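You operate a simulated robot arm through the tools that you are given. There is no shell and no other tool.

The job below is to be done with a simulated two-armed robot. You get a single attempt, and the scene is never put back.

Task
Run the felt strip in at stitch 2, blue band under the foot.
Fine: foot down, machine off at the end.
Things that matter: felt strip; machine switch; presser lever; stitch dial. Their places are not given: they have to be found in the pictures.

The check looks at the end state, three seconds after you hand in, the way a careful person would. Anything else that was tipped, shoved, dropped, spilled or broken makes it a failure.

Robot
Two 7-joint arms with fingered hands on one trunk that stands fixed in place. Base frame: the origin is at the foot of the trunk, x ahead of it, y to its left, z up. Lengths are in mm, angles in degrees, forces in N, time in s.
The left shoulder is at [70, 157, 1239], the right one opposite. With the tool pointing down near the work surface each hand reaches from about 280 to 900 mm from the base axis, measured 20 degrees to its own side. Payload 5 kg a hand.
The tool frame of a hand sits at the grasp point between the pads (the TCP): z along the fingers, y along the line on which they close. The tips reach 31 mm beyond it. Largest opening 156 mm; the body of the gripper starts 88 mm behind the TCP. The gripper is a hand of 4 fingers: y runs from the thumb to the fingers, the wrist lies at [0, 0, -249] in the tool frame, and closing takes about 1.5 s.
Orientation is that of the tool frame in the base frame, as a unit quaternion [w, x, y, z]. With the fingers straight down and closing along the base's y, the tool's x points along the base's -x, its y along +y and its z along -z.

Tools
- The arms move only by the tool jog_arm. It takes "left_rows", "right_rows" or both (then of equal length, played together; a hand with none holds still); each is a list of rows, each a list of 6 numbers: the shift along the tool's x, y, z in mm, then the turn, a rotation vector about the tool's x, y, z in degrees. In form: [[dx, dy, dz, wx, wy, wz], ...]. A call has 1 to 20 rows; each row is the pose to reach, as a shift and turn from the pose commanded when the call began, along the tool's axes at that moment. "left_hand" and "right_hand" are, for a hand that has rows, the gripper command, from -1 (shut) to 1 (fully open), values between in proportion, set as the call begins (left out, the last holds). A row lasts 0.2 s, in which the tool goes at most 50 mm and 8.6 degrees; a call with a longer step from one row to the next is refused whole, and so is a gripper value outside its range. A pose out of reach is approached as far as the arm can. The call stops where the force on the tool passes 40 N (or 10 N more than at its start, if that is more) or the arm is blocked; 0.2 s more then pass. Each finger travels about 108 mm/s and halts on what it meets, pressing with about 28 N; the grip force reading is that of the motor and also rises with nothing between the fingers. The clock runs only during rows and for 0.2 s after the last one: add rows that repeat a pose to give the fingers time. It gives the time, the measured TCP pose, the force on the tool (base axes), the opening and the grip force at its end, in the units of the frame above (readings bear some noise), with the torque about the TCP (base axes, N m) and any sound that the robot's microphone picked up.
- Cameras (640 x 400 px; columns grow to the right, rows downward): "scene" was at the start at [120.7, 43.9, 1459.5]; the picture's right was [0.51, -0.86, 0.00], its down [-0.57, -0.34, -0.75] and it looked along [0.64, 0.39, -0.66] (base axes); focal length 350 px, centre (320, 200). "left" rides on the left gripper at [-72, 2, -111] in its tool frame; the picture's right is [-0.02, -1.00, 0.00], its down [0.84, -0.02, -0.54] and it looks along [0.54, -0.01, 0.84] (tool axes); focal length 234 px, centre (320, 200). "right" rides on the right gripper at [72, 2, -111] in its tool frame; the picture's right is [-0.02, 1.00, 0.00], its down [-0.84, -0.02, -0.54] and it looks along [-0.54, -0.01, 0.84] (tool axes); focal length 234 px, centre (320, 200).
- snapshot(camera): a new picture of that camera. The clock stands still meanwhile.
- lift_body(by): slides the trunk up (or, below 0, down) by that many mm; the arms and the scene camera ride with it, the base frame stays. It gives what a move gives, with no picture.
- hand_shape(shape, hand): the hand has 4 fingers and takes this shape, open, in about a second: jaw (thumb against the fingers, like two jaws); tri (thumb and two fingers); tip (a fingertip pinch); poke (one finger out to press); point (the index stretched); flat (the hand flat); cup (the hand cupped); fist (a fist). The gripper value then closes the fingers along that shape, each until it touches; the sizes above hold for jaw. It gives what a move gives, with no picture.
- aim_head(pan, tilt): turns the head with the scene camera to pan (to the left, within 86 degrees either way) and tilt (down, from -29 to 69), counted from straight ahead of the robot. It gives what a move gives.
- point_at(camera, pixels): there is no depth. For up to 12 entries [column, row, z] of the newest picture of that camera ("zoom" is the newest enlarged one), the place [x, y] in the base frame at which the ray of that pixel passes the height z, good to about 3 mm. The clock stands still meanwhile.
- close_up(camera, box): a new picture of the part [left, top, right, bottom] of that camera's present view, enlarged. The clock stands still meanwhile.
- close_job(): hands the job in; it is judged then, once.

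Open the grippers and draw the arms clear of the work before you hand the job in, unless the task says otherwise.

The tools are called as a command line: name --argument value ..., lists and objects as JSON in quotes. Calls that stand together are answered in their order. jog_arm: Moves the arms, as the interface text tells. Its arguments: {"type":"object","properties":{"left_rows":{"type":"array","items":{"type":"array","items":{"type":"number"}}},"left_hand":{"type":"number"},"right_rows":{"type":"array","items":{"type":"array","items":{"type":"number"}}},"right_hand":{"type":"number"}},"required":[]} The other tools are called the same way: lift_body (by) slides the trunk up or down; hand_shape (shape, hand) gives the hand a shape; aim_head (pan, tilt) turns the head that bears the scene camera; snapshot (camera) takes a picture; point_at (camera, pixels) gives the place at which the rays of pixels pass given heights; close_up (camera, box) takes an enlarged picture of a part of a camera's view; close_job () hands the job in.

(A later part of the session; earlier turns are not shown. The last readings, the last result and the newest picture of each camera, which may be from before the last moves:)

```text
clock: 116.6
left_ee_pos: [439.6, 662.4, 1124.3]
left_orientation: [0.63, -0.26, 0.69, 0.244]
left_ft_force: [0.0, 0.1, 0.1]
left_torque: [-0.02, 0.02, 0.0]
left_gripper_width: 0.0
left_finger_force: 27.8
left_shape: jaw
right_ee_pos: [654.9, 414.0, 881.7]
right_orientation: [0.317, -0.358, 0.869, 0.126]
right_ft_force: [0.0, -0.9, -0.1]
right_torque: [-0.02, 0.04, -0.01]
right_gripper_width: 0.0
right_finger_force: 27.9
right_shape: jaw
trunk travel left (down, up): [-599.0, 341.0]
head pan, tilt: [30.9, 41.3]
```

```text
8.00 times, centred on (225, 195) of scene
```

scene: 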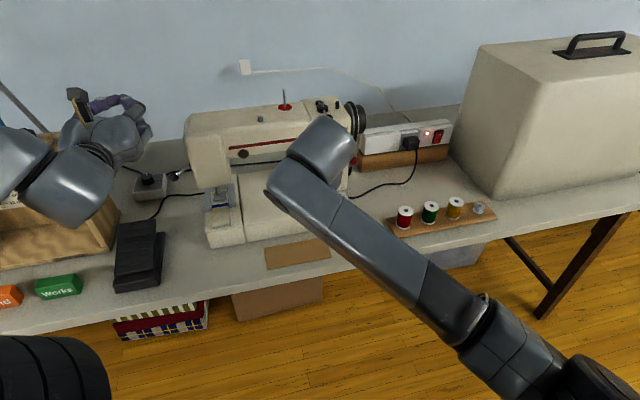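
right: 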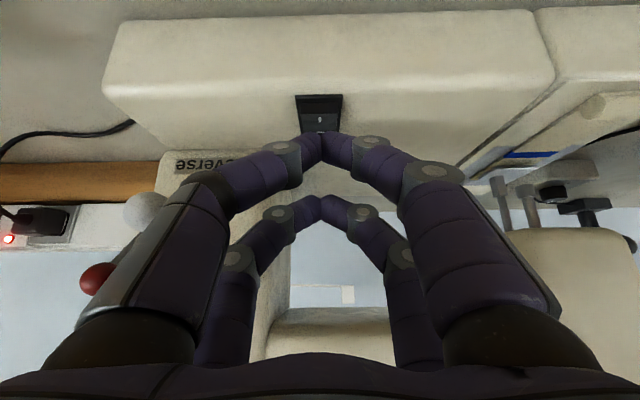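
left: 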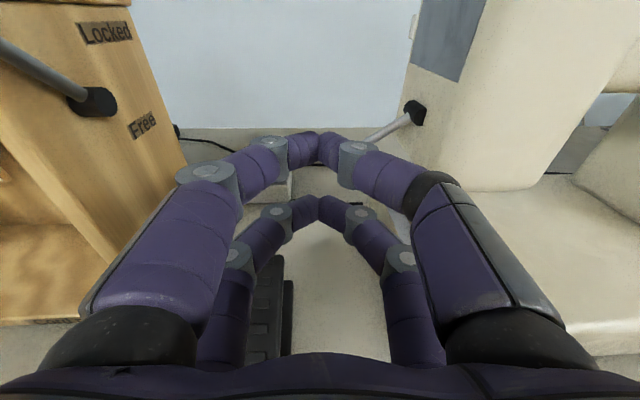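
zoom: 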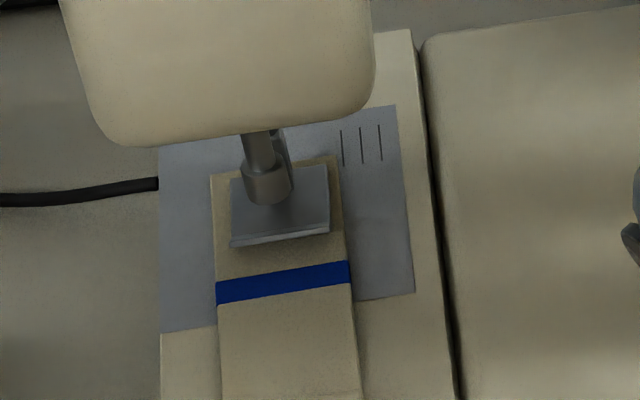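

The hand drifted right (e_r≈170 instead of 163). I'll hold to let it settle and re-read.

jog_arm --right_rows '[[0, 0, 0, 0, 0, 0], [0, 0, 0, 0, 0, 0], [0, 0, 0, 0, 0, 0]]'

close_up --camera "right" --box '[260, 60, 380, 180]'

```text
clock: 117.4
left_ee_pos: [438.9, 662.3, 1123.0]
left_orientation: [0.63, -0.26, 0.69, 0.244]
left_ft_force: [1.0, 0.4, -0.2]
left_torque: [0.0, 0.02, -0.01]
left_gripper_width: 0.0
left_finger_force: 28.2
left_shape: jaw
right_ee_pos: [653.0, 412.0, 878.6]
right_orientation: [0.315, -0.359, 0.869, 0.127]
right_ft_force: [0.9, 0.2, 0.4]
right_torque: [0.03, -0.03, -0.02]
right_gripper_width: 0.0
right_finger_force: 28.6
right_shape: jaw
trunk travel left (down, up): [-599.0, 341.0]
head pan, tilt: [30.9, 41.3]
```

```text
3.33 times, centred on (320, 120) of right
```

zoom: 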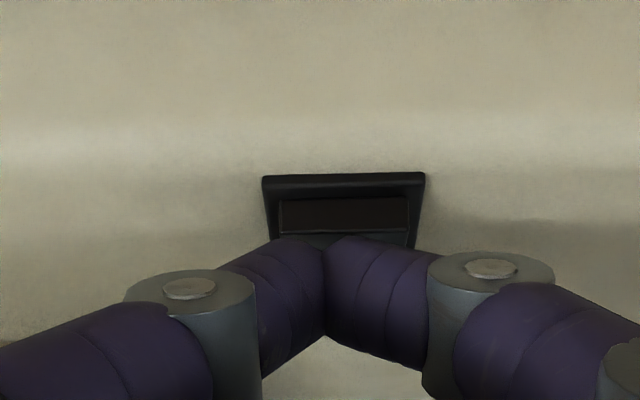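

It settles 7 mm too far right and ~3 mm lower than expected. I'll lift 6 mm and command 8 mm to the left to see how it responds.

jog_arm --right_rows '[[-3.9, 0, -4.6, 0, 0, 0], [-3.9, 4, -4.6, 0, 0, 0], [-3.9, 8, -4.6, 0, 0, 0], [-3.9, 8, -4.6, 0, 0, 0], [-3.9, 8, -4.6, 0, 0, 0]]'

snapshot --camera "right"

snapshot --camera "scene"

```text
clock: 118.8
left_ee_pos: [440.6, 660.9, 1123.4]
left_orientation: [0.63, -0.26, 0.69, 0.245]
left_ft_force: [-0.5, -0.2, -0.7]
left_torque: [-0.01, 0.02, 0.0]
left_gripper_width: 0.0
left_finger_force: 28.3
left_shape: jaw
right_ee_pos: [660.9, 403.7, 879.3]
right_orientation: [0.316, -0.352, 0.873, 0.118]
right_ft_force: [1.2, 0.1, 1.2]
right_torque: [-0.02, 0.0, 0.04]
right_gripper_width: 0.0
right_finger_force: 28.0
right_shape: jaw
trunk travel left (down, up): [-599.0, 341.0]
head pan, tilt: [30.9, 41.3]
stopped in row 5 (right hand): the arm was blocked; the commanded pose is now the measured one
```

```text
taken
```

right: 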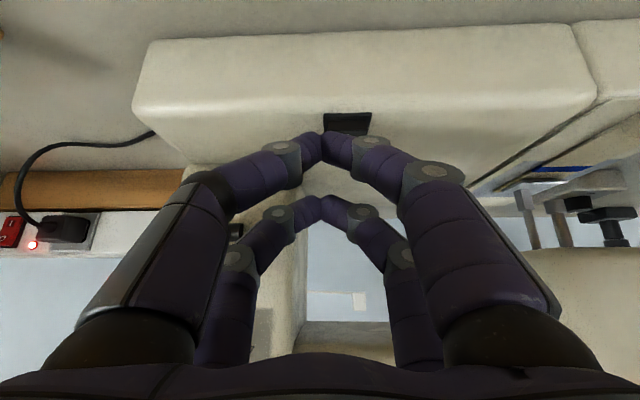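

```text
taken
```

scene: 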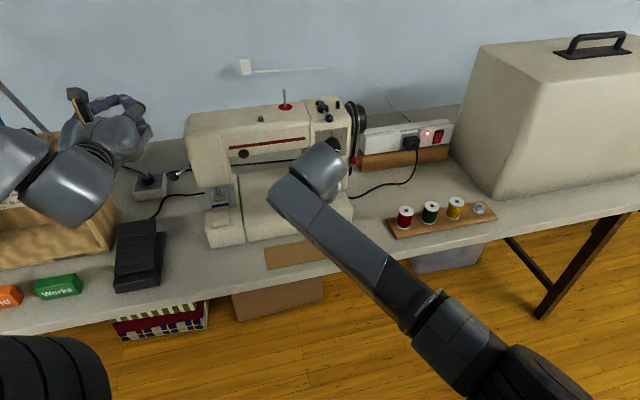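

The right arm is nearly fully stretched here, so sideways commands fail. I'll back off, lower the trunk by 200 mm and use a flatter 30° pitch so the wrist sits closer.

jog_arm --right_rows '[[-7, 0, -10, 0, 0, 0], [0, 0, -40, 0, 0, 0], [12, 0, -70, 0, 0, 0], [22.7, 0, -97.4, 0, 0, 0], [22.7, 0, -97.4, 0, 0, 0]]'

jog_arm --right_rows '[[0, 0, -30, 0, 0, 0], [0, 0, -60, 0, -5, 0], [0, 0, -90, 0, -12, 0], [0, 0, -110, 0, -20, 0], [0, 0, -110, 0, -20, 0]]'

snapshot --camera "right"

```text
clock: 120.0
left_ee_pos: [439.2, 662.3, 1123.4]
left_orientation: [0.629, -0.261, 0.69, 0.245]
left_ft_force: [-1.1, 0.3, -1.0]
left_torque: [-0.03, -0.02, 0.0]
left_gripper_width: 0.0
left_finger_force: 27.5
left_shape: jaw
right_ee_pos: [600.4, 353.3, 939.1]
right_orientation: [0.315, -0.353, 0.873, 0.119]
right_ft_force: [0.9, -0.1, -0.4]
right_torque: [-0.04, 0.01, -0.01]
right_gripper_width: 0.0
right_finger_force: 28.0
right_shape: jaw
trunk travel left (down, up): [-599.0, 341.0]
head pan, tilt: [30.9, 41.3]
```

```text
clock: 121.2
left_ee_pos: [439.8, 662.8, 1122.1]
left_orientation: [0.629, -0.26, 0.69, 0.244]
left_ft_force: [0.3, -0.3, -0.6]
left_torque: [0.0, 0.02, 0.03]
left_gripper_width: 0.0
left_finger_force: 28.2
left_shape: jaw
right_ee_pos: [547.8, 305.7, 1024.7]
right_orientation: [0.462, -0.328, 0.804, 0.18]
right_ft_force: [-0.8, 0.5, -0.2]
right_torque: [0.04, -0.02, 0.01]
right_gripper_width: 0.2
right_finger_force: 27.8
right_shape: jaw
trunk travel left (down, up): [-599.0, 341.0]
head pan, tilt: [30.9, 41.3]
```

```text
taken
```

right: 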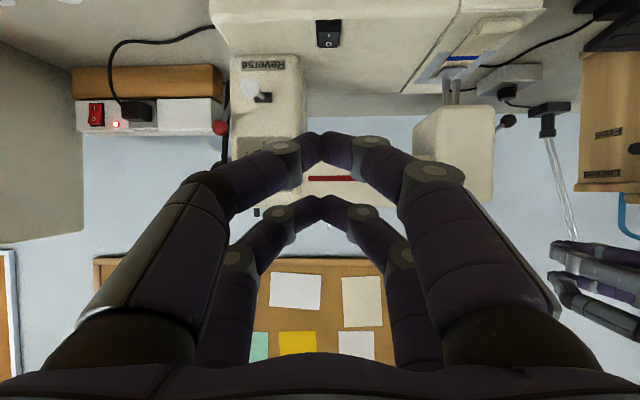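

Good, at 30° pitch now. I'll lower the trunk 130 mm and approach to hover over the I end.

lift_body --by -130

jog_arm --right_rows '[[-16, 3, 31, 0, 0, 0], [-33, 6, 62, 0, 0, 0], [-49, 9, 93, 0, 0, 0], [-60, 11, 115, 0, 0, 0], [-65.4, 11.8, 124.4, 0, 0, 0], [-65.4, 11.8, 124.4, 0, 0, 0], [-65.4, 11.8, 124.4, 0, 0, 0]]'

snapshot --camera "right"

close_up --camera "right" --box '[260, 60, 380, 180]'

snapshot --camera "scene"

```text
clock: 122.8
left_ee_pos: [439.5, 661.6, 993.1]
left_orientation: [0.63, -0.26, 0.69, 0.244]
left_ft_force: [-0.2, -0.3, 0.3]
left_torque: [0.0, 0.01, 0.0]
left_gripper_width: 0.1
left_finger_force: 28.2
left_shape: jaw
right_ee_pos: [548.3, 305.2, 895.1]
right_orientation: [0.462, -0.327, 0.805, 0.179]
right_ft_force: [0.6, 0.7, 0.3]
right_torque: [-0.02, 0.02, 0.0]
right_gripper_width: 0.1
right_finger_force: 28.1
right_shape: jaw
trunk travel left (down, up): [-469.0, 471.0]
head pan, tilt: [30.9, 41.3]
```

```text
clock: 124.4
left_ee_pos: [438.8, 661.6, 994.0]
left_orientation: [0.629, -0.26, 0.69, 0.244]
left_ft_force: [0.2, -0.7, 0.0]
left_torque: [-0.01, 0.0, -0.01]
left_gripper_width: 0.0
left_finger_force: 28.1
left_shape: jaw
right_ee_pos: [640.9, 411.4, 887.8]
right_orientation: [0.462, -0.327, 0.805, 0.178]
right_ft_force: [-0.1, -0.1, 0.1]
right_torque: [-0.03, 0.03, 0.0]
right_gripper_width: 0.0
right_finger_force: 27.5
right_shape: jaw
trunk travel left (down, up): [-469.0, 471.0]
head pan, tilt: [30.9, 41.3]
```

```text
taken
```

right: 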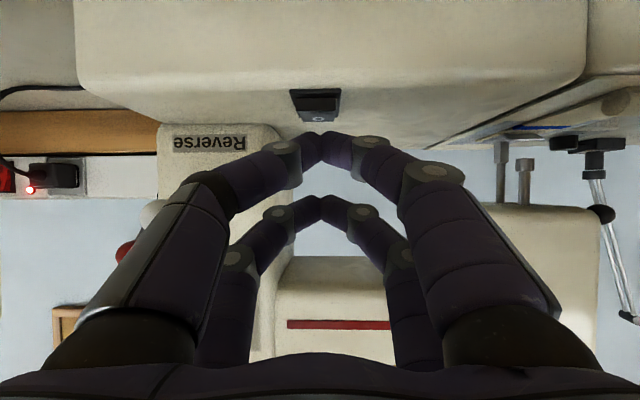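

```text
3.33 times, centred on (320, 120) of right
```

zoom: 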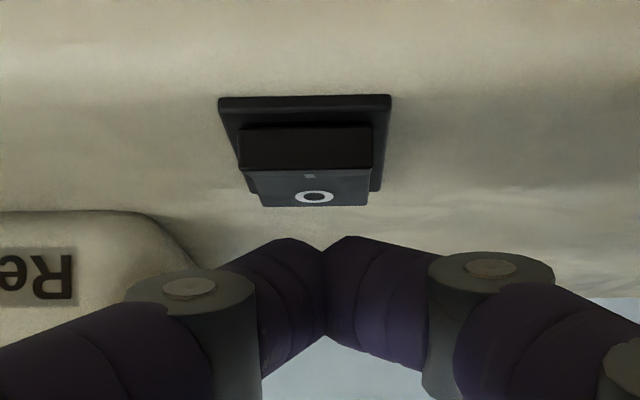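

```text
taken
```

scene: 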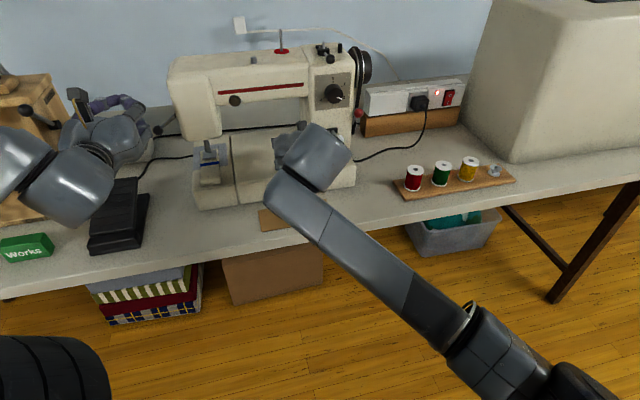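

Exactly on target now (tip ~12 mm above the I end). I'll run a short pulse in one call: press I, lift, step forward to O, press O, lift — to see if and how fast the machine feeds.

close_up --camera "scene" --box '[180, 130, 240, 190]'

jog_arm --right_rows '[[8.6, 0.1, 5.1, 0, 0, 0], [13.8, 0.2, 8.1, 0, 0, 0], [18.1, 0.3, 10.7, 0, 0, 0], [4.3, 0.1, 2.5, 0, 0, 0], [-10.9, 0.8, 24.3, 0, 0, 0], [-1.4, 1, 29.9, 0, 0, 0], [4.6, 1.1, 33.5, 0, 0, 0], [-10.9, 0.8, 24.3, 0, 0, 0]]'

close_up --camera "scene" --box '[180, 130, 240, 190]'

close_up --camera "right" --box '[260, 60, 380, 180]'

```text
6.67 times, centred on (210, 160) of scene
```

zoom: 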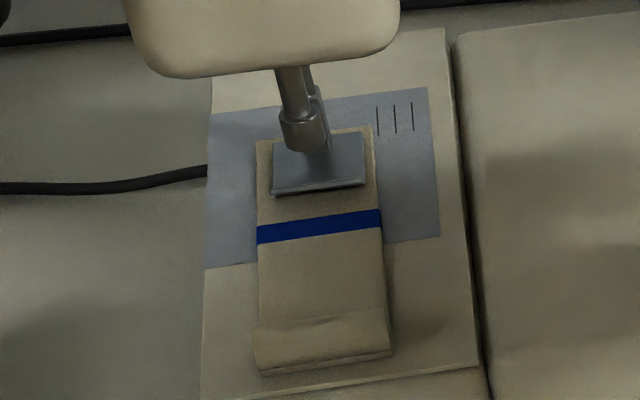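

```text
clock: 126.2
left_ee_pos: [440.2, 661.5, 992.9]
left_orientation: [0.63, -0.26, 0.691, 0.244]
left_ft_force: [-0.5, 0.1, -0.2]
left_torque: [-0.01, 0.0, -0.01]
left_gripper_width: 0.1
left_finger_force: 27.6
left_shape: jaw
right_ee_pos: [660.1, 428.5, 882.7]
right_orientation: [0.461, -0.327, 0.806, 0.178]
right_ft_force: [-0.5, 0.0, -0.7]
right_torque: [-0.02, 0.03, 0.02]
right_gripper_width: 0.0
right_finger_force: 28.4
right_shape: jaw
trunk travel left (down, up): [-469.0, 471.0]
head pan, tilt: [30.9, 41.3]
```

```text
6.67 times, centred on (210, 160) of scene
```

zoom: 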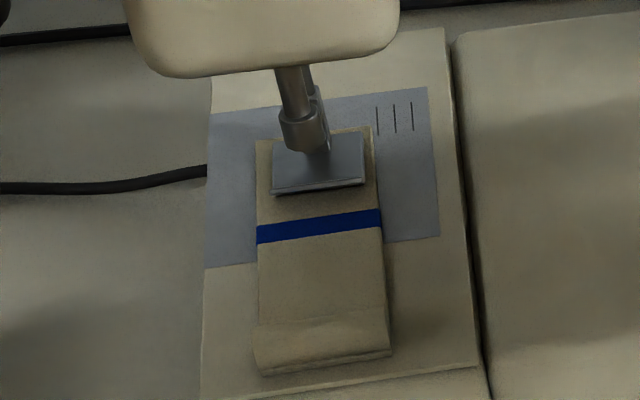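

```text
3.33 times, centred on (320, 120) of right
```

zoom: 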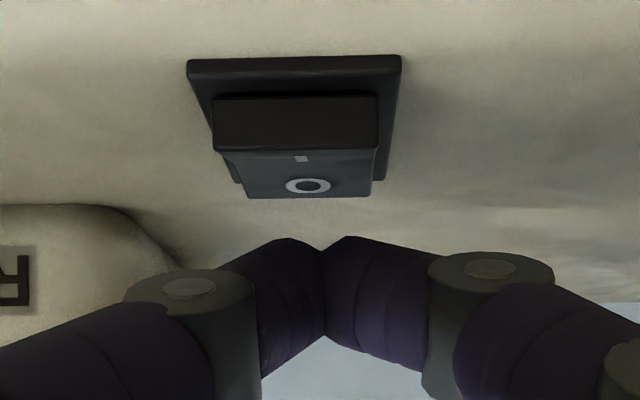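

No movement and no sound; the rocker's I side is still raised, so the press likely didn't toggle. I'll go back over I and press step by step with readings.

jog_arm --right_rows '[[13.5, -0.8, -22.8, 0, 0, 0], [13.5, -0.8, -22.8, 0, 0, 0], [13.5, -0.8, -22.8, 0, 0, 0]]'

jog_arm --right_rows '[[6, 0.1, 3.6, 0, 0, 0], [11.2, 0.2, 6.6, 0, 0, 0], [15.5, 0.3, 9.1, 0, 0, 0], [15.5, 0.3, 9.1, 0, 0, 0]]'

close_up --camera "right" --box '[260, 60, 380, 180]'

close_up --camera "scene" --box '[180, 130, 240, 190]'

```text
clock: 127.0
left_ee_pos: [440.1, 661.5, 993.2]
left_orientation: [0.629, -0.261, 0.69, 0.245]
left_ft_force: [0.4, -0.1, 0.3]
left_torque: [-0.01, -0.01, 0.01]
left_gripper_width: 0.1
left_finger_force: 28.1
left_shape: jaw
right_ee_pos: [640.4, 411.4, 885.5]
right_orientation: [0.462, -0.327, 0.805, 0.178]
right_ft_force: [-0.1, 0.8, 0.2]
right_torque: [0.02, 0.03, -0.02]
right_gripper_width: 0.1
right_finger_force: 28.1
right_shape: jaw
trunk travel left (down, up): [-469.0, 471.0]
head pan, tilt: [30.9, 41.3]
```

```text
clock: 128.0
left_ee_pos: [436.9, 660.9, 996.2]
left_orientation: [0.631, -0.26, 0.689, 0.245]
left_ft_force: [-0.6, -0.3, 0.1]
left_torque: [0.0, -0.02, 0.0]
left_gripper_width: 0.0
left_finger_force: 27.5
left_shape: jaw
right_ee_pos: [639.8, 410.4, 872.9]
right_orientation: [0.466, -0.327, 0.802, 0.181]
right_ft_force: [2.3, 0.6, 28.4]
right_torque: [0.5, -0.28, 0.06]
right_gripper_width: 0.1
right_finger_force: 28.0
right_shape: jaw
trunk travel left (down, up): [-469.0, 471.0]
head pan, tilt: [30.9, 41.3]
```

```text
3.33 times, centred on (320, 120) of right
```

zoom: 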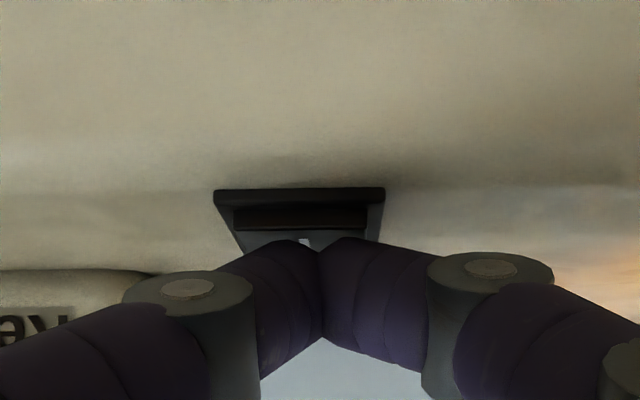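

```text
6.67 times, centred on (210, 160) of scene
```

zoom: 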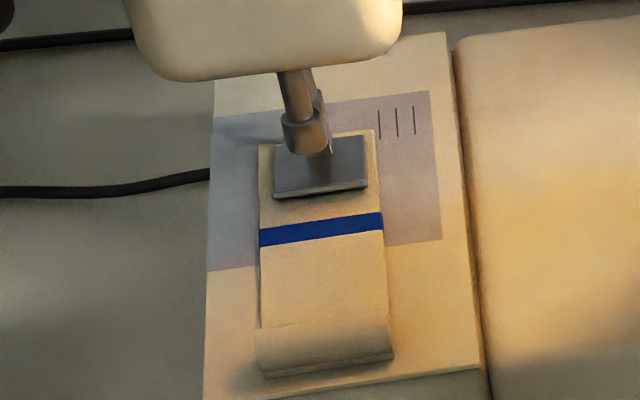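

The work lamp came on (warm light on the bed): the machine is now ON. The strip hasn't moved yet; I'll lift the right hand off the switch and see whether feeding starts by itself.

jog_arm --right_rows '[[-6, -0.1, -3.5, 0, 0, 0], [-15.5, -0.3, -9.1, 0, 0, 0]]'

close_up --camera "scene" --box '[180, 130, 240, 190]'

close_up --camera "right" --box '[260, 60, 380, 180]'

```text
clock: 128.6
left_ee_pos: [440.0, 661.4, 992.9]
left_orientation: [0.629, -0.26, 0.691, 0.243]
left_ft_force: [0.9, 0.4, -0.2]
left_torque: [0.0, 0.02, 0.01]
left_gripper_width: 0.1
left_finger_force: 27.8
left_shape: jaw
right_ee_pos: [641.9, 410.1, 881.6]
right_orientation: [0.459, -0.327, 0.807, 0.177]
right_ft_force: [0.0, 0.1, 0.0]
right_torque: [-0.02, -0.01, 0.0]
right_gripper_width: 0.1
right_finger_force: 27.9
right_shape: jaw
trunk travel left (down, up): [-469.0, 471.0]
head pan, tilt: [30.9, 41.3]
```

```text
6.67 times, centred on (210, 160) of scene
```

zoom: 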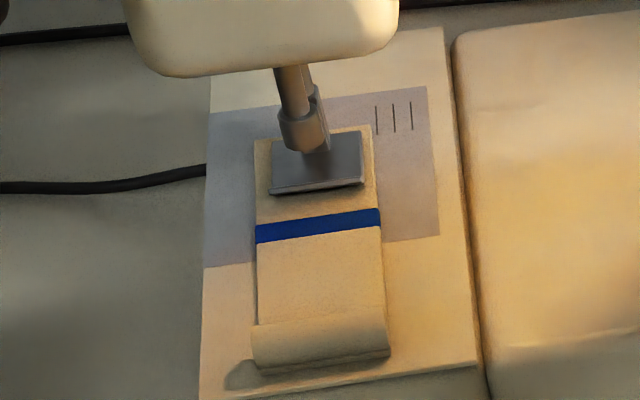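

```text
3.33 times, centred on (320, 120) of right
```

zoom: 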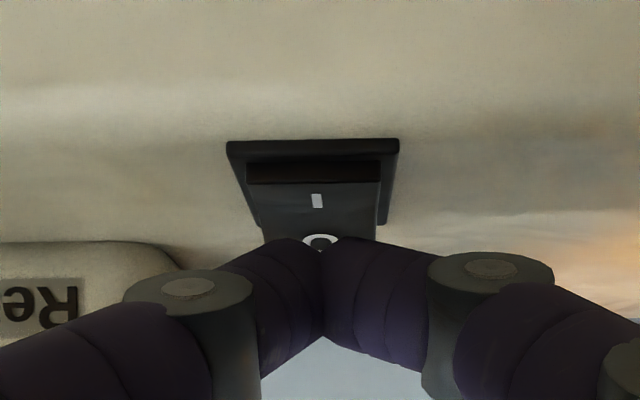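

Machine is on (I pressed) but the strip is still. I'll wait about 1.5 s and compare again.

jog_arm --right_rows '[[0, 0, 0, 0, 0, 0], [0, 0, 0, 0, 0, 0], [0, 0, 0, 0, 0, 0], [0, 0, 0, 0, 0, 0], [0, 0, 0, 0, 0, 0], [0, 0, 0, 0, 0, 0], [0, 0, 0, 0, 0, 0]]'

close_up --camera "scene" --box '[180, 130, 240, 190]'

snapshot --camera "scene"

```text
clock: 130.2
left_ee_pos: [438.9, 661.6, 993.9]
left_orientation: [0.629, -0.26, 0.691, 0.244]
left_ft_force: [-0.2, -0.2, 0.3]
left_torque: [0.01, 0.0, 0.0]
left_gripper_width: 0.0
left_finger_force: 28.4
left_shape: jaw
right_ee_pos: [642.0, 411.5, 884.4]
right_orientation: [0.463, -0.327, 0.804, 0.179]
right_ft_force: [0.1, 0.1, -0.5]
right_torque: [-0.04, 0.0, 0.01]
right_gripper_width: 0.0
right_finger_force: 28.1
right_shape: jaw
trunk travel left (down, up): [-469.0, 471.0]
head pan, tilt: [30.9, 41.3]
```

```text
6.67 times, centred on (210, 160) of scene
```

zoom: 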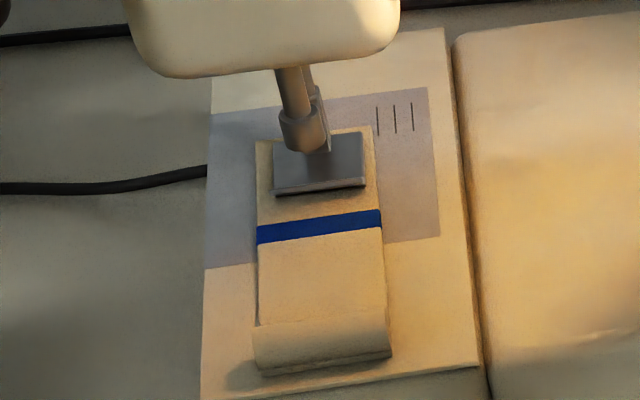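

```text
taken
```

scene: 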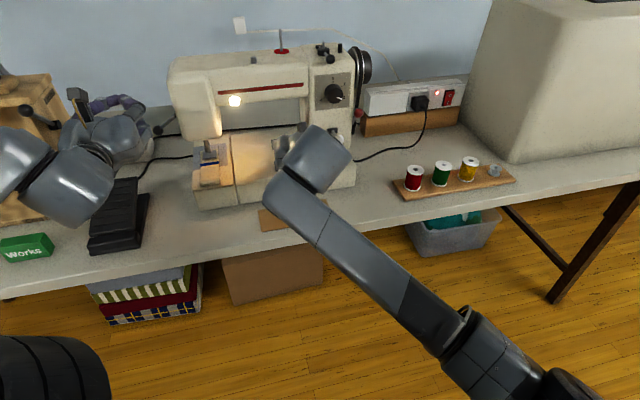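

The lamp is lit but nothing feeds, so the foot pedal on the table must drive the motor. I'll look closely at the pedal around (118,215).

close_up --camera "scene" --box '[70, 160, 170, 265]'

snapshot --camera "left"

close_up --camera "left" --box '[200, 220, 400, 360]'

```text
3.81 times, centred on (120, 212) of scene
```

zoom: 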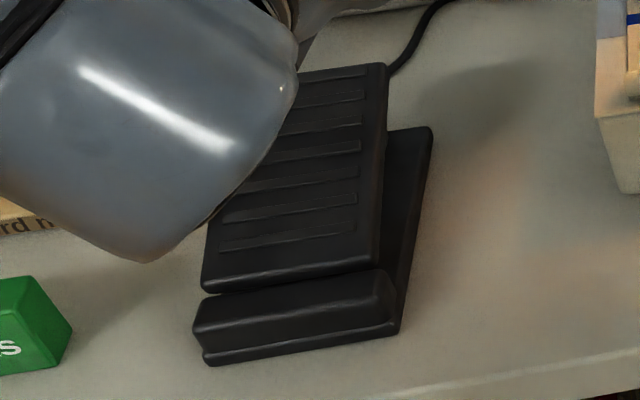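

```text
taken
```

left: 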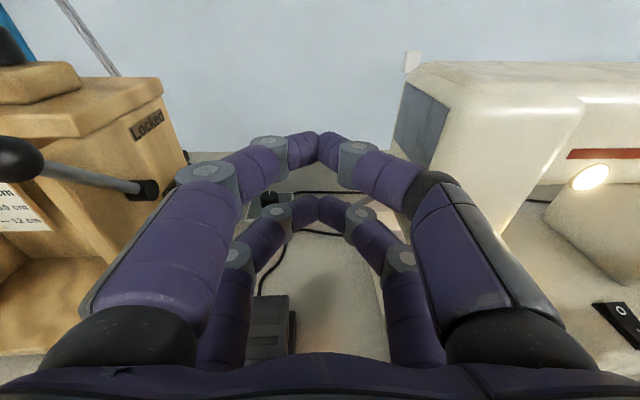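

```text
2.86 times, centred on (300, 290) of left
```

zoom: 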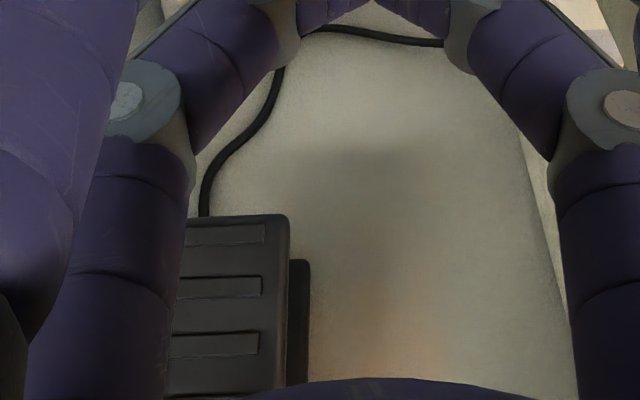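

Before deciding on the pedal, I want to confirm that the presser lever is fully down. I'll shift the left hand 60 mm further left to unblock the view of it.

jog_arm --left_rows '[[0, 15, 0, 0, 0, 0], [0, 30, 0, 0, 0, 0], [0, 45, -10, 0, 0, 0], [0, 60, -20, 0, 0, 0], [0, 60, -20, 0, 0, 0]]'

close_up --camera "scene" --box '[140, 90, 200, 150]'

close_up --camera "left" --box '[340, 60, 480, 180]'

close_up --camera "scene" --box '[180, 130, 240, 190]'

```text
clock: 131.4
left_ee_pos: [402.8, 698.1, 1002.6]
left_orientation: [0.628, -0.261, 0.691, 0.244]
left_ft_force: [0.6, 0.0, -0.2]
left_torque: [0.01, 0.01, -0.03]
left_gripper_width: 0.0
left_finger_force: 27.9
left_shape: jaw
left hand out of reach, approached as far as the arm can: row 3, 4, 5
right_ee_pos: [640.0, 411.7, 885.0]
right_orientation: [0.462, -0.327, 0.805, 0.18]
right_ft_force: [-0.4, -0.8, 0.0]
right_torque: [0.01, 0.03, 0.01]
right_gripper_width: 0.0
right_finger_force: 28.4
right_shape: jaw
trunk travel left (down, up): [-469.0, 471.0]
head pan, tilt: [30.9, 41.3]
```

```text
6.67 times, centred on (170, 120) of scene
```

zoom: 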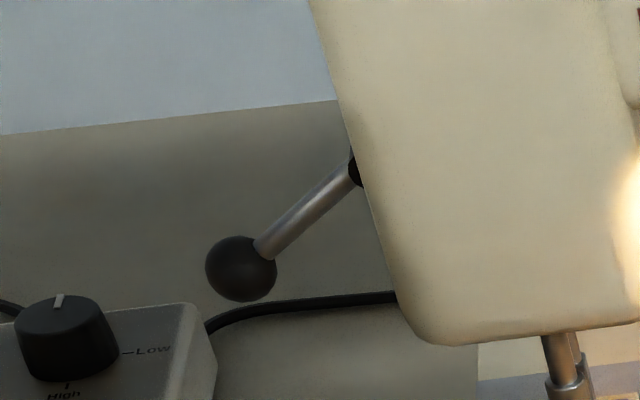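

```text
3.33 times, centred on (410, 120) of left
```

zoom: 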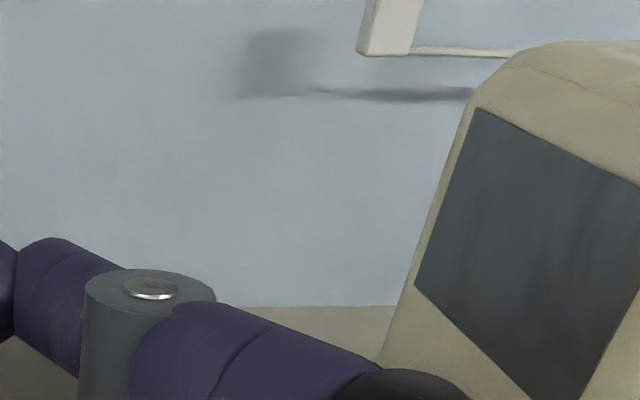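

```text
6.67 times, centred on (210, 160) of scene
```

zoom: 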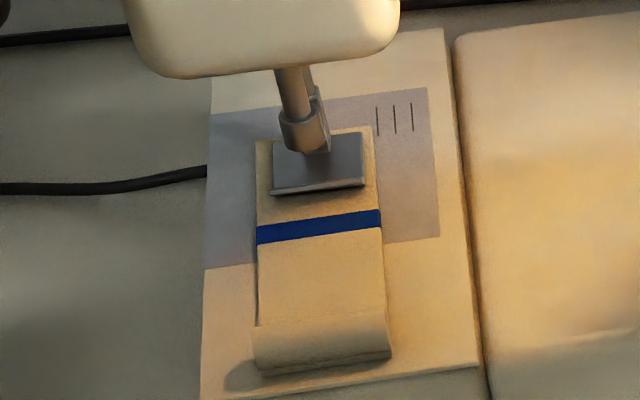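

The lever is exactly back at its original low position (ball z≈910). I'll take a high zoom of the strip against the foot and wait ~4 s to see if there's any slow feed.

close_up --camera "scene" --box '[195, 145, 235, 175]'

jog_arm --right_rows '[[0, 0, 0, 0, 0, 0], [0, 0, 0, 0, 0, 0], [0, 0, 0, 0, 0, 0], [0, 0, 0, 0, 0, 0], [0, 0, 0, 0, 0, 0], [0, 0, 0, 0, 0, 0], [0, 0, 0, 0, 0, 0], [0, 0, 0, 0, 0, 0], [0, 0, 0, 0, 0, 0], [0, 0, 0, 0, 0, 0], [0, 0, 0, 0, 0, 0], [0, 0, 0, 0, 0, 0], [0, 0, 0, 0, 0, 0], [0, 0, 0, 0, 0, 0], [0, 0, 0, 0, 0, 0], [0, 0, 0, 0, 0, 0], [0, 0, 0, 0, 0, 0], [0, 0, 0, 0, 0, 0]]'

close_up --camera "scene" --box '[195, 145, 235, 175]'

```text
13.33 times, centred on (215, 160) of scene
```

zoom: 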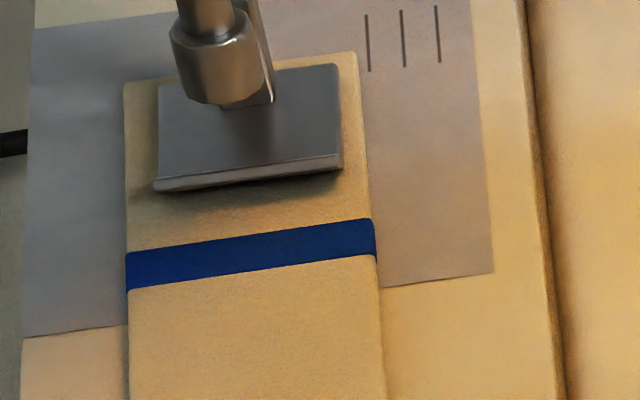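

```text
clock: 135.2
left_ee_pos: [402.4, 698.9, 1003.8]
left_orientation: [0.628, -0.261, 0.691, 0.244]
left_ft_force: [-0.8, -0.2, 0.2]
left_torque: [-0.03, 0.02, 0.02]
left_gripper_width: 0.0
left_finger_force: 27.6
left_shape: jaw
right_ee_pos: [641.5, 411.4, 884.5]
right_orientation: [0.462, -0.327, 0.805, 0.179]
right_ft_force: [1.4, 0.1, 0.1]
right_torque: [0.02, -0.02, -0.02]
right_gripper_width: 0.0
right_finger_force: 27.9
right_shape: jaw
trunk travel left (down, up): [-469.0, 471.0]
head pan, tilt: [30.9, 41.3]
```

```text
13.33 times, centred on (215, 160) of scene
```

zoom: 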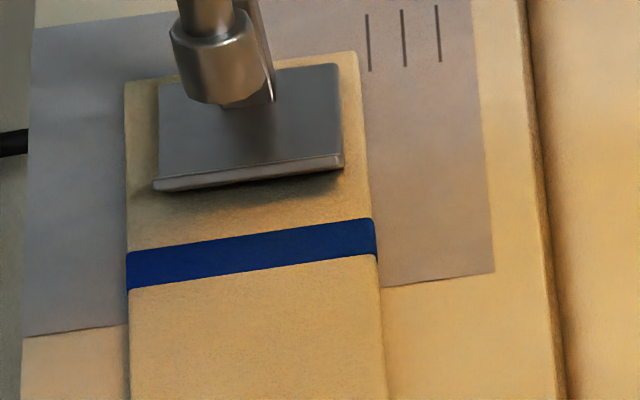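

No motion at all, so the motor needs its pedal. I'll prepare to press it gently from straight above with the left hand: first pitch the hand 40° down in place, well above the pedal.

jog_arm --left_rows '[[0, 0, 0, 0, 8, 0], [0, 0, 0, 0, 16, 0], [0, 0, 0, 0, 24, 0], [0, 0, 0, 0, 32, 0], [0, 0, 0, 0, 40, 0], [0, 0, 0, 0, 40, 0]]'

snapshot --camera "left"

snapshot --camera "scene"

```text
clock: 136.6
left_ee_pos: [401.2, 698.8, 1002.3]
left_orientation: [0.355, -0.328, 0.864, 0.14]
left_ft_force: [-0.5, 0.2, 0.4]
left_torque: [0.0, -0.01, 0.0]
left_gripper_width: 0.0
left_finger_force: 27.5
left_shape: jaw
right_ee_pos: [641.6, 410.7, 885.8]
right_orientation: [0.462, -0.327, 0.805, 0.179]
right_ft_force: [-1.1, -0.2, -0.2]
right_torque: [0.04, 0.0, 0.0]
right_gripper_width: 0.0
right_finger_force: 27.7
right_shape: jaw
trunk travel left (down, up): [-469.0, 471.0]
head pan, tilt: [30.9, 41.3]
```

```text
taken
```

left: 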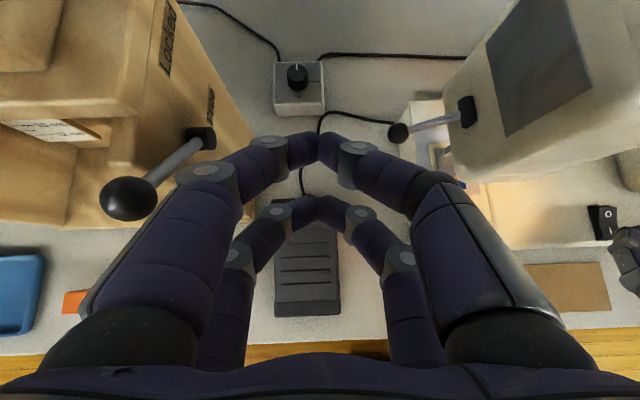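

```text
taken
```

scene: 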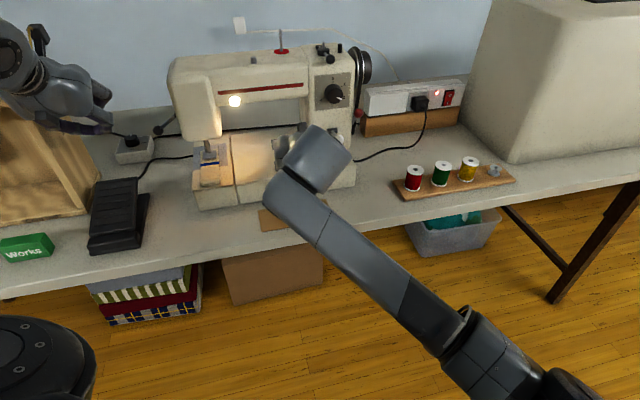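

No reach problems in this pose, and the pedal lies right beneath the hand (305,270). The cabinet's lever ball is ~95 mm to the left, so I'll go straight down only: 100 mm first.

jog_arm --left_rows '[[17.6, -0.2, 17.7, 0, 0, 0], [35.3, -0.5, 35.4, 0, 0, 0], [52.9, -0.7, 53.1, 0, 0, 0], [70.5, -0.9, 70.8, 0, 0, 0], [70.5, -0.9, 70.8, 0, 0, 0]]'

snapshot --camera "left"

snapshot --camera "scene"

```text
clock: 137.8
left_ee_pos: [400.7, 699.6, 901.8]
left_orientation: [0.357, -0.327, 0.864, 0.14]
left_ft_force: [-0.6, 0.4, 0.3]
left_torque: [0.01, 0.03, 0.02]
left_gripper_width: 0.0
left_finger_force: 28.1
left_shape: jaw
right_ee_pos: [640.9, 411.9, 885.4]
right_orientation: [0.463, -0.327, 0.804, 0.179]
right_ft_force: [0.3, -0.1, 0.6]
right_torque: [-0.02, -0.01, 0.01]
right_gripper_width: 0.0
right_finger_force: 27.6
right_shape: jaw
trunk travel left (down, up): [-469.0, 471.0]
head pan, tilt: [30.9, 41.3]
```

```text
taken
```

left: 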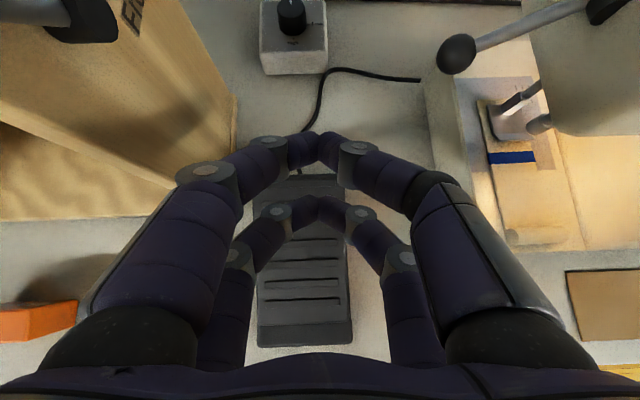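

```text
taken
```

scene: 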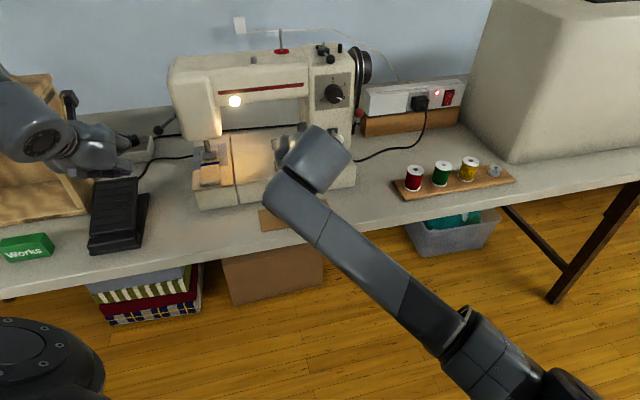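

The lower prong is ~37 mm above the pedal plate, and both cameras see the strip. I'll descend 25 mm, then creep down to find contact.

jog_arm --left_rows '[[8.8, -0.1, 8.85, 0, 0, 0], [17.6, -0.2, 17.7, 0, 0, 0], [17.6, -0.2, 17.7, 0, 0, 0]]'

close_up --camera "left" --box '[220, 140, 400, 350]'

close_up --camera "scene" --box '[70, 140, 190, 265]'

```text
clock: 138.6
left_ee_pos: [401.9, 700.7, 878.0]
left_orientation: [0.355, -0.329, 0.864, 0.14]
left_ft_force: [-0.8, -0.4, -0.3]
left_torque: [0.02, 0.0, 0.01]
left_gripper_width: 0.0
left_finger_force: 28.2
left_shape: jaw
right_ee_pos: [640.2, 410.5, 884.7]
right_orientation: [0.462, -0.326, 0.805, 0.178]
right_ft_force: [-0.2, -0.3, 0.0]
right_torque: [-0.01, -0.04, -0.02]
right_gripper_width: 0.0
right_finger_force: 27.7
right_shape: jaw
trunk travel left (down, up): [-469.0, 471.0]
head pan, tilt: [30.9, 41.3]
```

```text
1.90 times, centred on (310, 245) of left
```

zoom: 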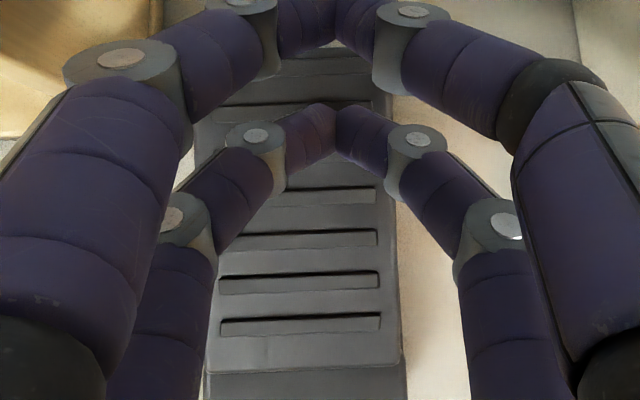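

```text
3.20 times, centred on (130, 202) of scene
```

zoom: 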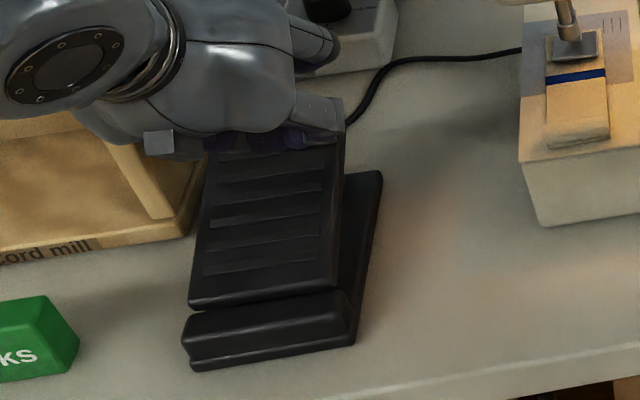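

Hand is over the plate's far half. I'll creep down 12 mm and read the force and strip.

jog_arm --left_rows '[[2.8, 0, 2.8, 0, 0, 0], [5.6, -0.1, 5.7, 0, 0, 0], [8.5, -0.1, 8.5, 0, 0, 0]]'

close_up --camera "scene" --box '[195, 145, 235, 175]'

```text
clock: 139.4
left_ee_pos: [400.7, 699.8, 866.3]
left_orientation: [0.356, -0.328, 0.864, 0.141]
left_ft_force: [0.7, 1.4, 4.2]
left_torque: [0.07, 0.03, -0.02]
left_gripper_width: 0.0
left_finger_force: 27.8
left_shape: jaw
right_ee_pos: [641.3, 411.5, 886.0]
right_orientation: [0.462, -0.326, 0.805, 0.178]
right_ft_force: [0.3, -0.2, 0.0]
right_torque: [-0.03, -0.01, 0.01]
right_gripper_width: 0.0
right_finger_force: 28.0
right_shape: jaw
trunk travel left (down, up): [-469.0, 471.0]
head pan, tilt: [30.9, 41.3]
```

```text
13.33 times, centred on (215, 160) of scene
```

zoom: 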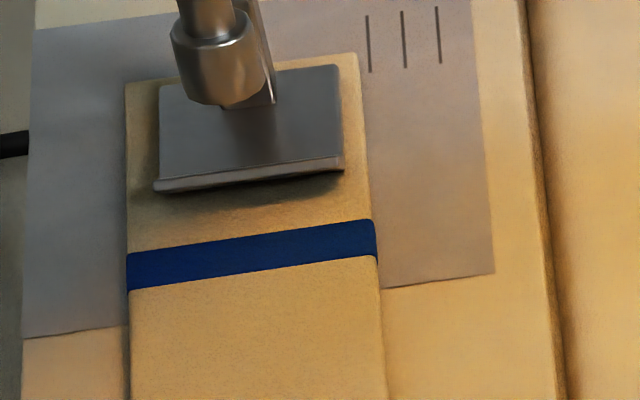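

Contact made (4 N). I'll press 4 mm further and check whether the strip starts moving.

jog_arm --left_rows '[[2.8, 0, 2.8, 0, 0, 0]]'

close_up --camera "scene" --box '[195, 145, 235, 175]'

```text
clock: 139.8
left_ee_pos: [402.4, 700.8, 862.9]
left_orientation: [0.356, -0.328, 0.864, 0.141]
left_ft_force: [0.2, 0.1, 3.7]
left_torque: [0.06, 0.0, 0.0]
left_gripper_width: 0.1
left_finger_force: 28.0
left_shape: jaw
right_ee_pos: [641.7, 411.4, 885.0]
right_orientation: [0.462, -0.327, 0.804, 0.18]
right_ft_force: [0.4, 0.0, 0.2]
right_torque: [0.01, -0.01, -0.01]
right_gripper_width: 0.3
right_finger_force: 28.5
right_shape: jaw
trunk travel left (down, up): [-469.0, 471.0]
head pan, tilt: [30.9, 41.3]
```

```text
13.33 times, centred on (215, 160) of scene
```

zoom: 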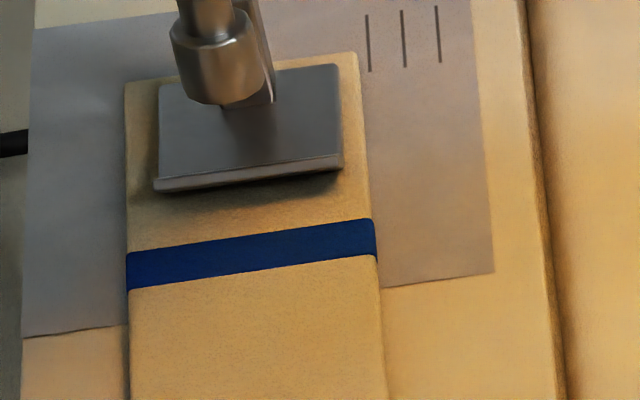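

The pedal gives way under a constant ~4 N, so it is a real, sprung pedal. Pressing 4 mm more.

jog_arm --left_rows '[[2.8, 0, 2.8, 0, 0, 0]]'

close_up --camera "scene" --box '[195, 145, 235, 175]'

```text
clock: 140.2
left_ee_pos: [401.7, 699.8, 857.9]
left_orientation: [0.356, -0.328, 0.863, 0.141]
left_ft_force: [1.0, 1.9, 4.6]
left_torque: [0.08, -0.05, 0.0]
left_gripper_width: 0.1
left_finger_force: 27.9
left_shape: jaw
right_ee_pos: [641.8, 412.3, 884.4]
right_orientation: [0.462, -0.327, 0.805, 0.179]
right_ft_force: [-0.2, -0.1, 1.0]
right_torque: [-0.01, -0.01, 0.01]
right_gripper_width: 0.0
right_finger_force: 28.4
right_shape: jaw
trunk travel left (down, up): [-469.0, 471.0]
head pan, tilt: [30.9, 41.3]
```

```text
13.33 times, centred on (215, 160) of scene
```

zoom: 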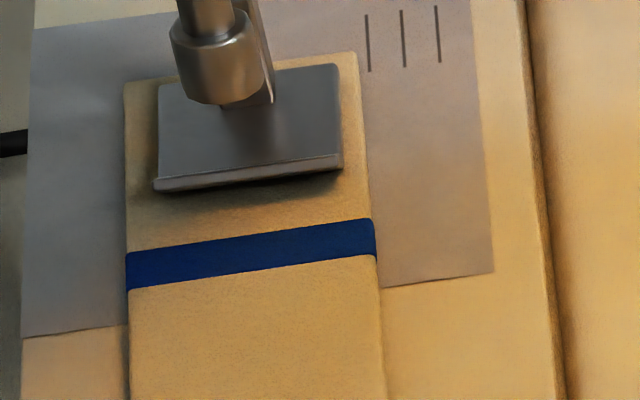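

Still no feed and about 5 N. Pressing 4 mm further.

jog_arm --left_rows '[[2.8, 0, 2.8, 0, 0, 0]]'

close_up --camera "scene" --box '[195, 145, 235, 175]'

```text
clock: 140.6
left_ee_pos: [400.7, 698.6, 854.1]
left_orientation: [0.355, -0.328, 0.864, 0.14]
left_ft_force: [1.6, 1.6, 5.0]
left_torque: [0.11, -0.05, -0.02]
left_gripper_width: 0.0
left_finger_force: 27.9
left_shape: jaw
right_ee_pos: [640.2, 411.3, 883.8]
right_orientation: [0.462, -0.327, 0.805, 0.179]
right_ft_force: [-0.2, -0.4, -0.1]
right_torque: [-0.02, -0.03, 0.0]
right_gripper_width: 0.2
right_finger_force: 27.9
right_shape: jaw
trunk travel left (down, up): [-469.0, 471.0]
head pan, tilt: [30.9, 41.3]
heard: click
```

```text
13.33 times, centred on (215, 160) of scene
```

zoom: 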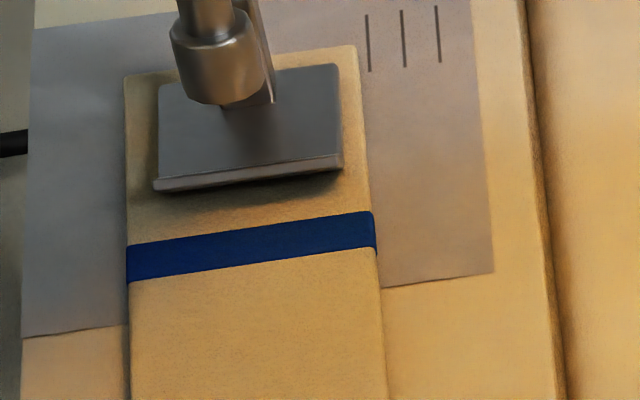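

"Click" — the motor engaged and the strip advanced ~2.5 mm (band from y 271 to 263 in the zoom). I'll hold the pedal with a short null move and measure the feed rate.

jog_arm --left_rows '[[0, 0, 0, 0, 0, 0]]'

close_up --camera "scene" --box '[195, 145, 235, 175]'

```text
clock: 141.0
left_ee_pos: [401.7, 699.2, 854.6]
left_orientation: [0.356, -0.328, 0.864, 0.14]
left_ft_force: [1.0, 1.4, 5.3]
left_torque: [0.1, 0.02, 0.01]
left_gripper_width: 0.4
left_finger_force: 28.2
left_shape: jaw
right_ee_pos: [640.6, 411.6, 885.2]
right_orientation: [0.462, -0.327, 0.805, 0.179]
right_ft_force: [0.6, 0.0, -0.2]
right_torque: [0.03, 0.02, 0.01]
right_gripper_width: 0.1
right_finger_force: 28.5
right_shape: jaw
trunk travel left (down, up): [-469.0, 471.0]
head pan, tilt: [30.9, 41.3]
```

```text
13.33 times, centred on (215, 160) of scene
```

zoom: 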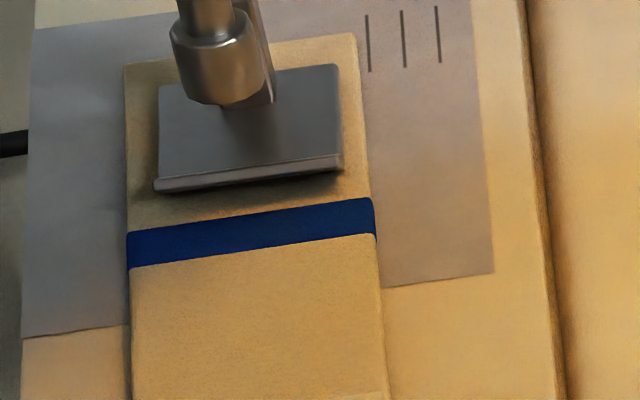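

Feed is ≈10 mm/s (13 px in 0.4 s). About 28 mm remain to centre the band under the foot; I'll hold for 1.6 s (~16 mm) and re-measure.

jog_arm --left_rows '[[0, 0, 0, 0, 0, 0], [0, 0, 0, 0, 0, 0], [0, 0, 0, 0, 0, 0], [0, 0, 0, 0, 0, 0], [0, 0, 0, 0, 0, 0], [0, 0, 0, 0, 0, 0], [0, 0, 0, 0, 0, 0]]'

close_up --camera "scene" --box '[195, 145, 235, 175]'

```text
clock: 142.6
left_ee_pos: [401.0, 699.5, 854.6]
left_orientation: [0.356, -0.328, 0.864, 0.14]
left_ft_force: [0.4, 1.3, 4.6]
left_torque: [0.03, -0.06, -0.04]
left_gripper_width: 0.0
left_finger_force: 28.0
left_shape: jaw
right_ee_pos: [642.1, 411.4, 885.3]
right_orientation: [0.462, -0.327, 0.805, 0.179]
right_ft_force: [-0.8, 0.3, -0.8]
right_torque: [0.01, 0.05, 0.0]
right_gripper_width: 0.2
right_finger_force: 27.9
right_shape: jaw
trunk travel left (down, up): [-469.0, 471.0]
head pan, tilt: [30.9, 41.3]
```

```text
13.33 times, centred on (215, 160) of scene
```

zoom: 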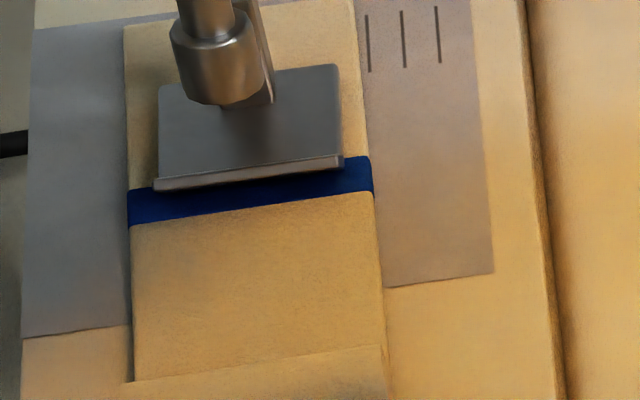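

Band centre is now at y≈207 with the target ≈159 (foot centre at felt level); rate ≈27 px/s. I'll hold 1.2 s more and re-measure.

jog_arm --left_rows '[[0, 0, 0, 0, 0, 0], [0, 0, 0, 0, 0, 0], [0, 0, 0, 0, 0, 0], [0, 0, 0, 0, 0, 0], [0, 0, 0, 0, 0, 0]]'

close_up --camera "scene" --box '[195, 145, 235, 175]'

```text
clock: 143.8
left_ee_pos: [401.3, 700.8, 855.3]
left_orientation: [0.357, -0.328, 0.864, 0.14]
left_ft_force: [0.2, 1.0, 5.6]
left_torque: [0.09, -0.06, -0.01]
left_gripper_width: 0.0
left_finger_force: 28.3
left_shape: jaw
right_ee_pos: [640.3, 411.3, 884.9]
right_orientation: [0.462, -0.327, 0.805, 0.179]
right_ft_force: [-0.1, -0.3, 1.0]
right_torque: [0.05, 0.01, 0.01]
right_gripper_width: 0.0
right_finger_force: 28.2
right_shape: jaw
trunk travel left (down, up): [-469.0, 471.0]
head pan, tilt: [30.9, 41.3]
```

```text
13.33 times, centred on (215, 160) of scene
```

zoom: 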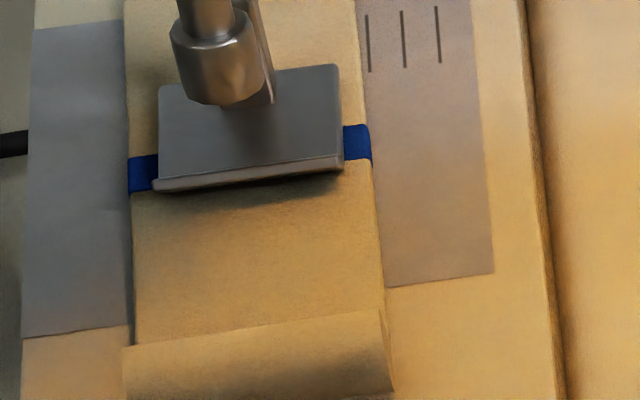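

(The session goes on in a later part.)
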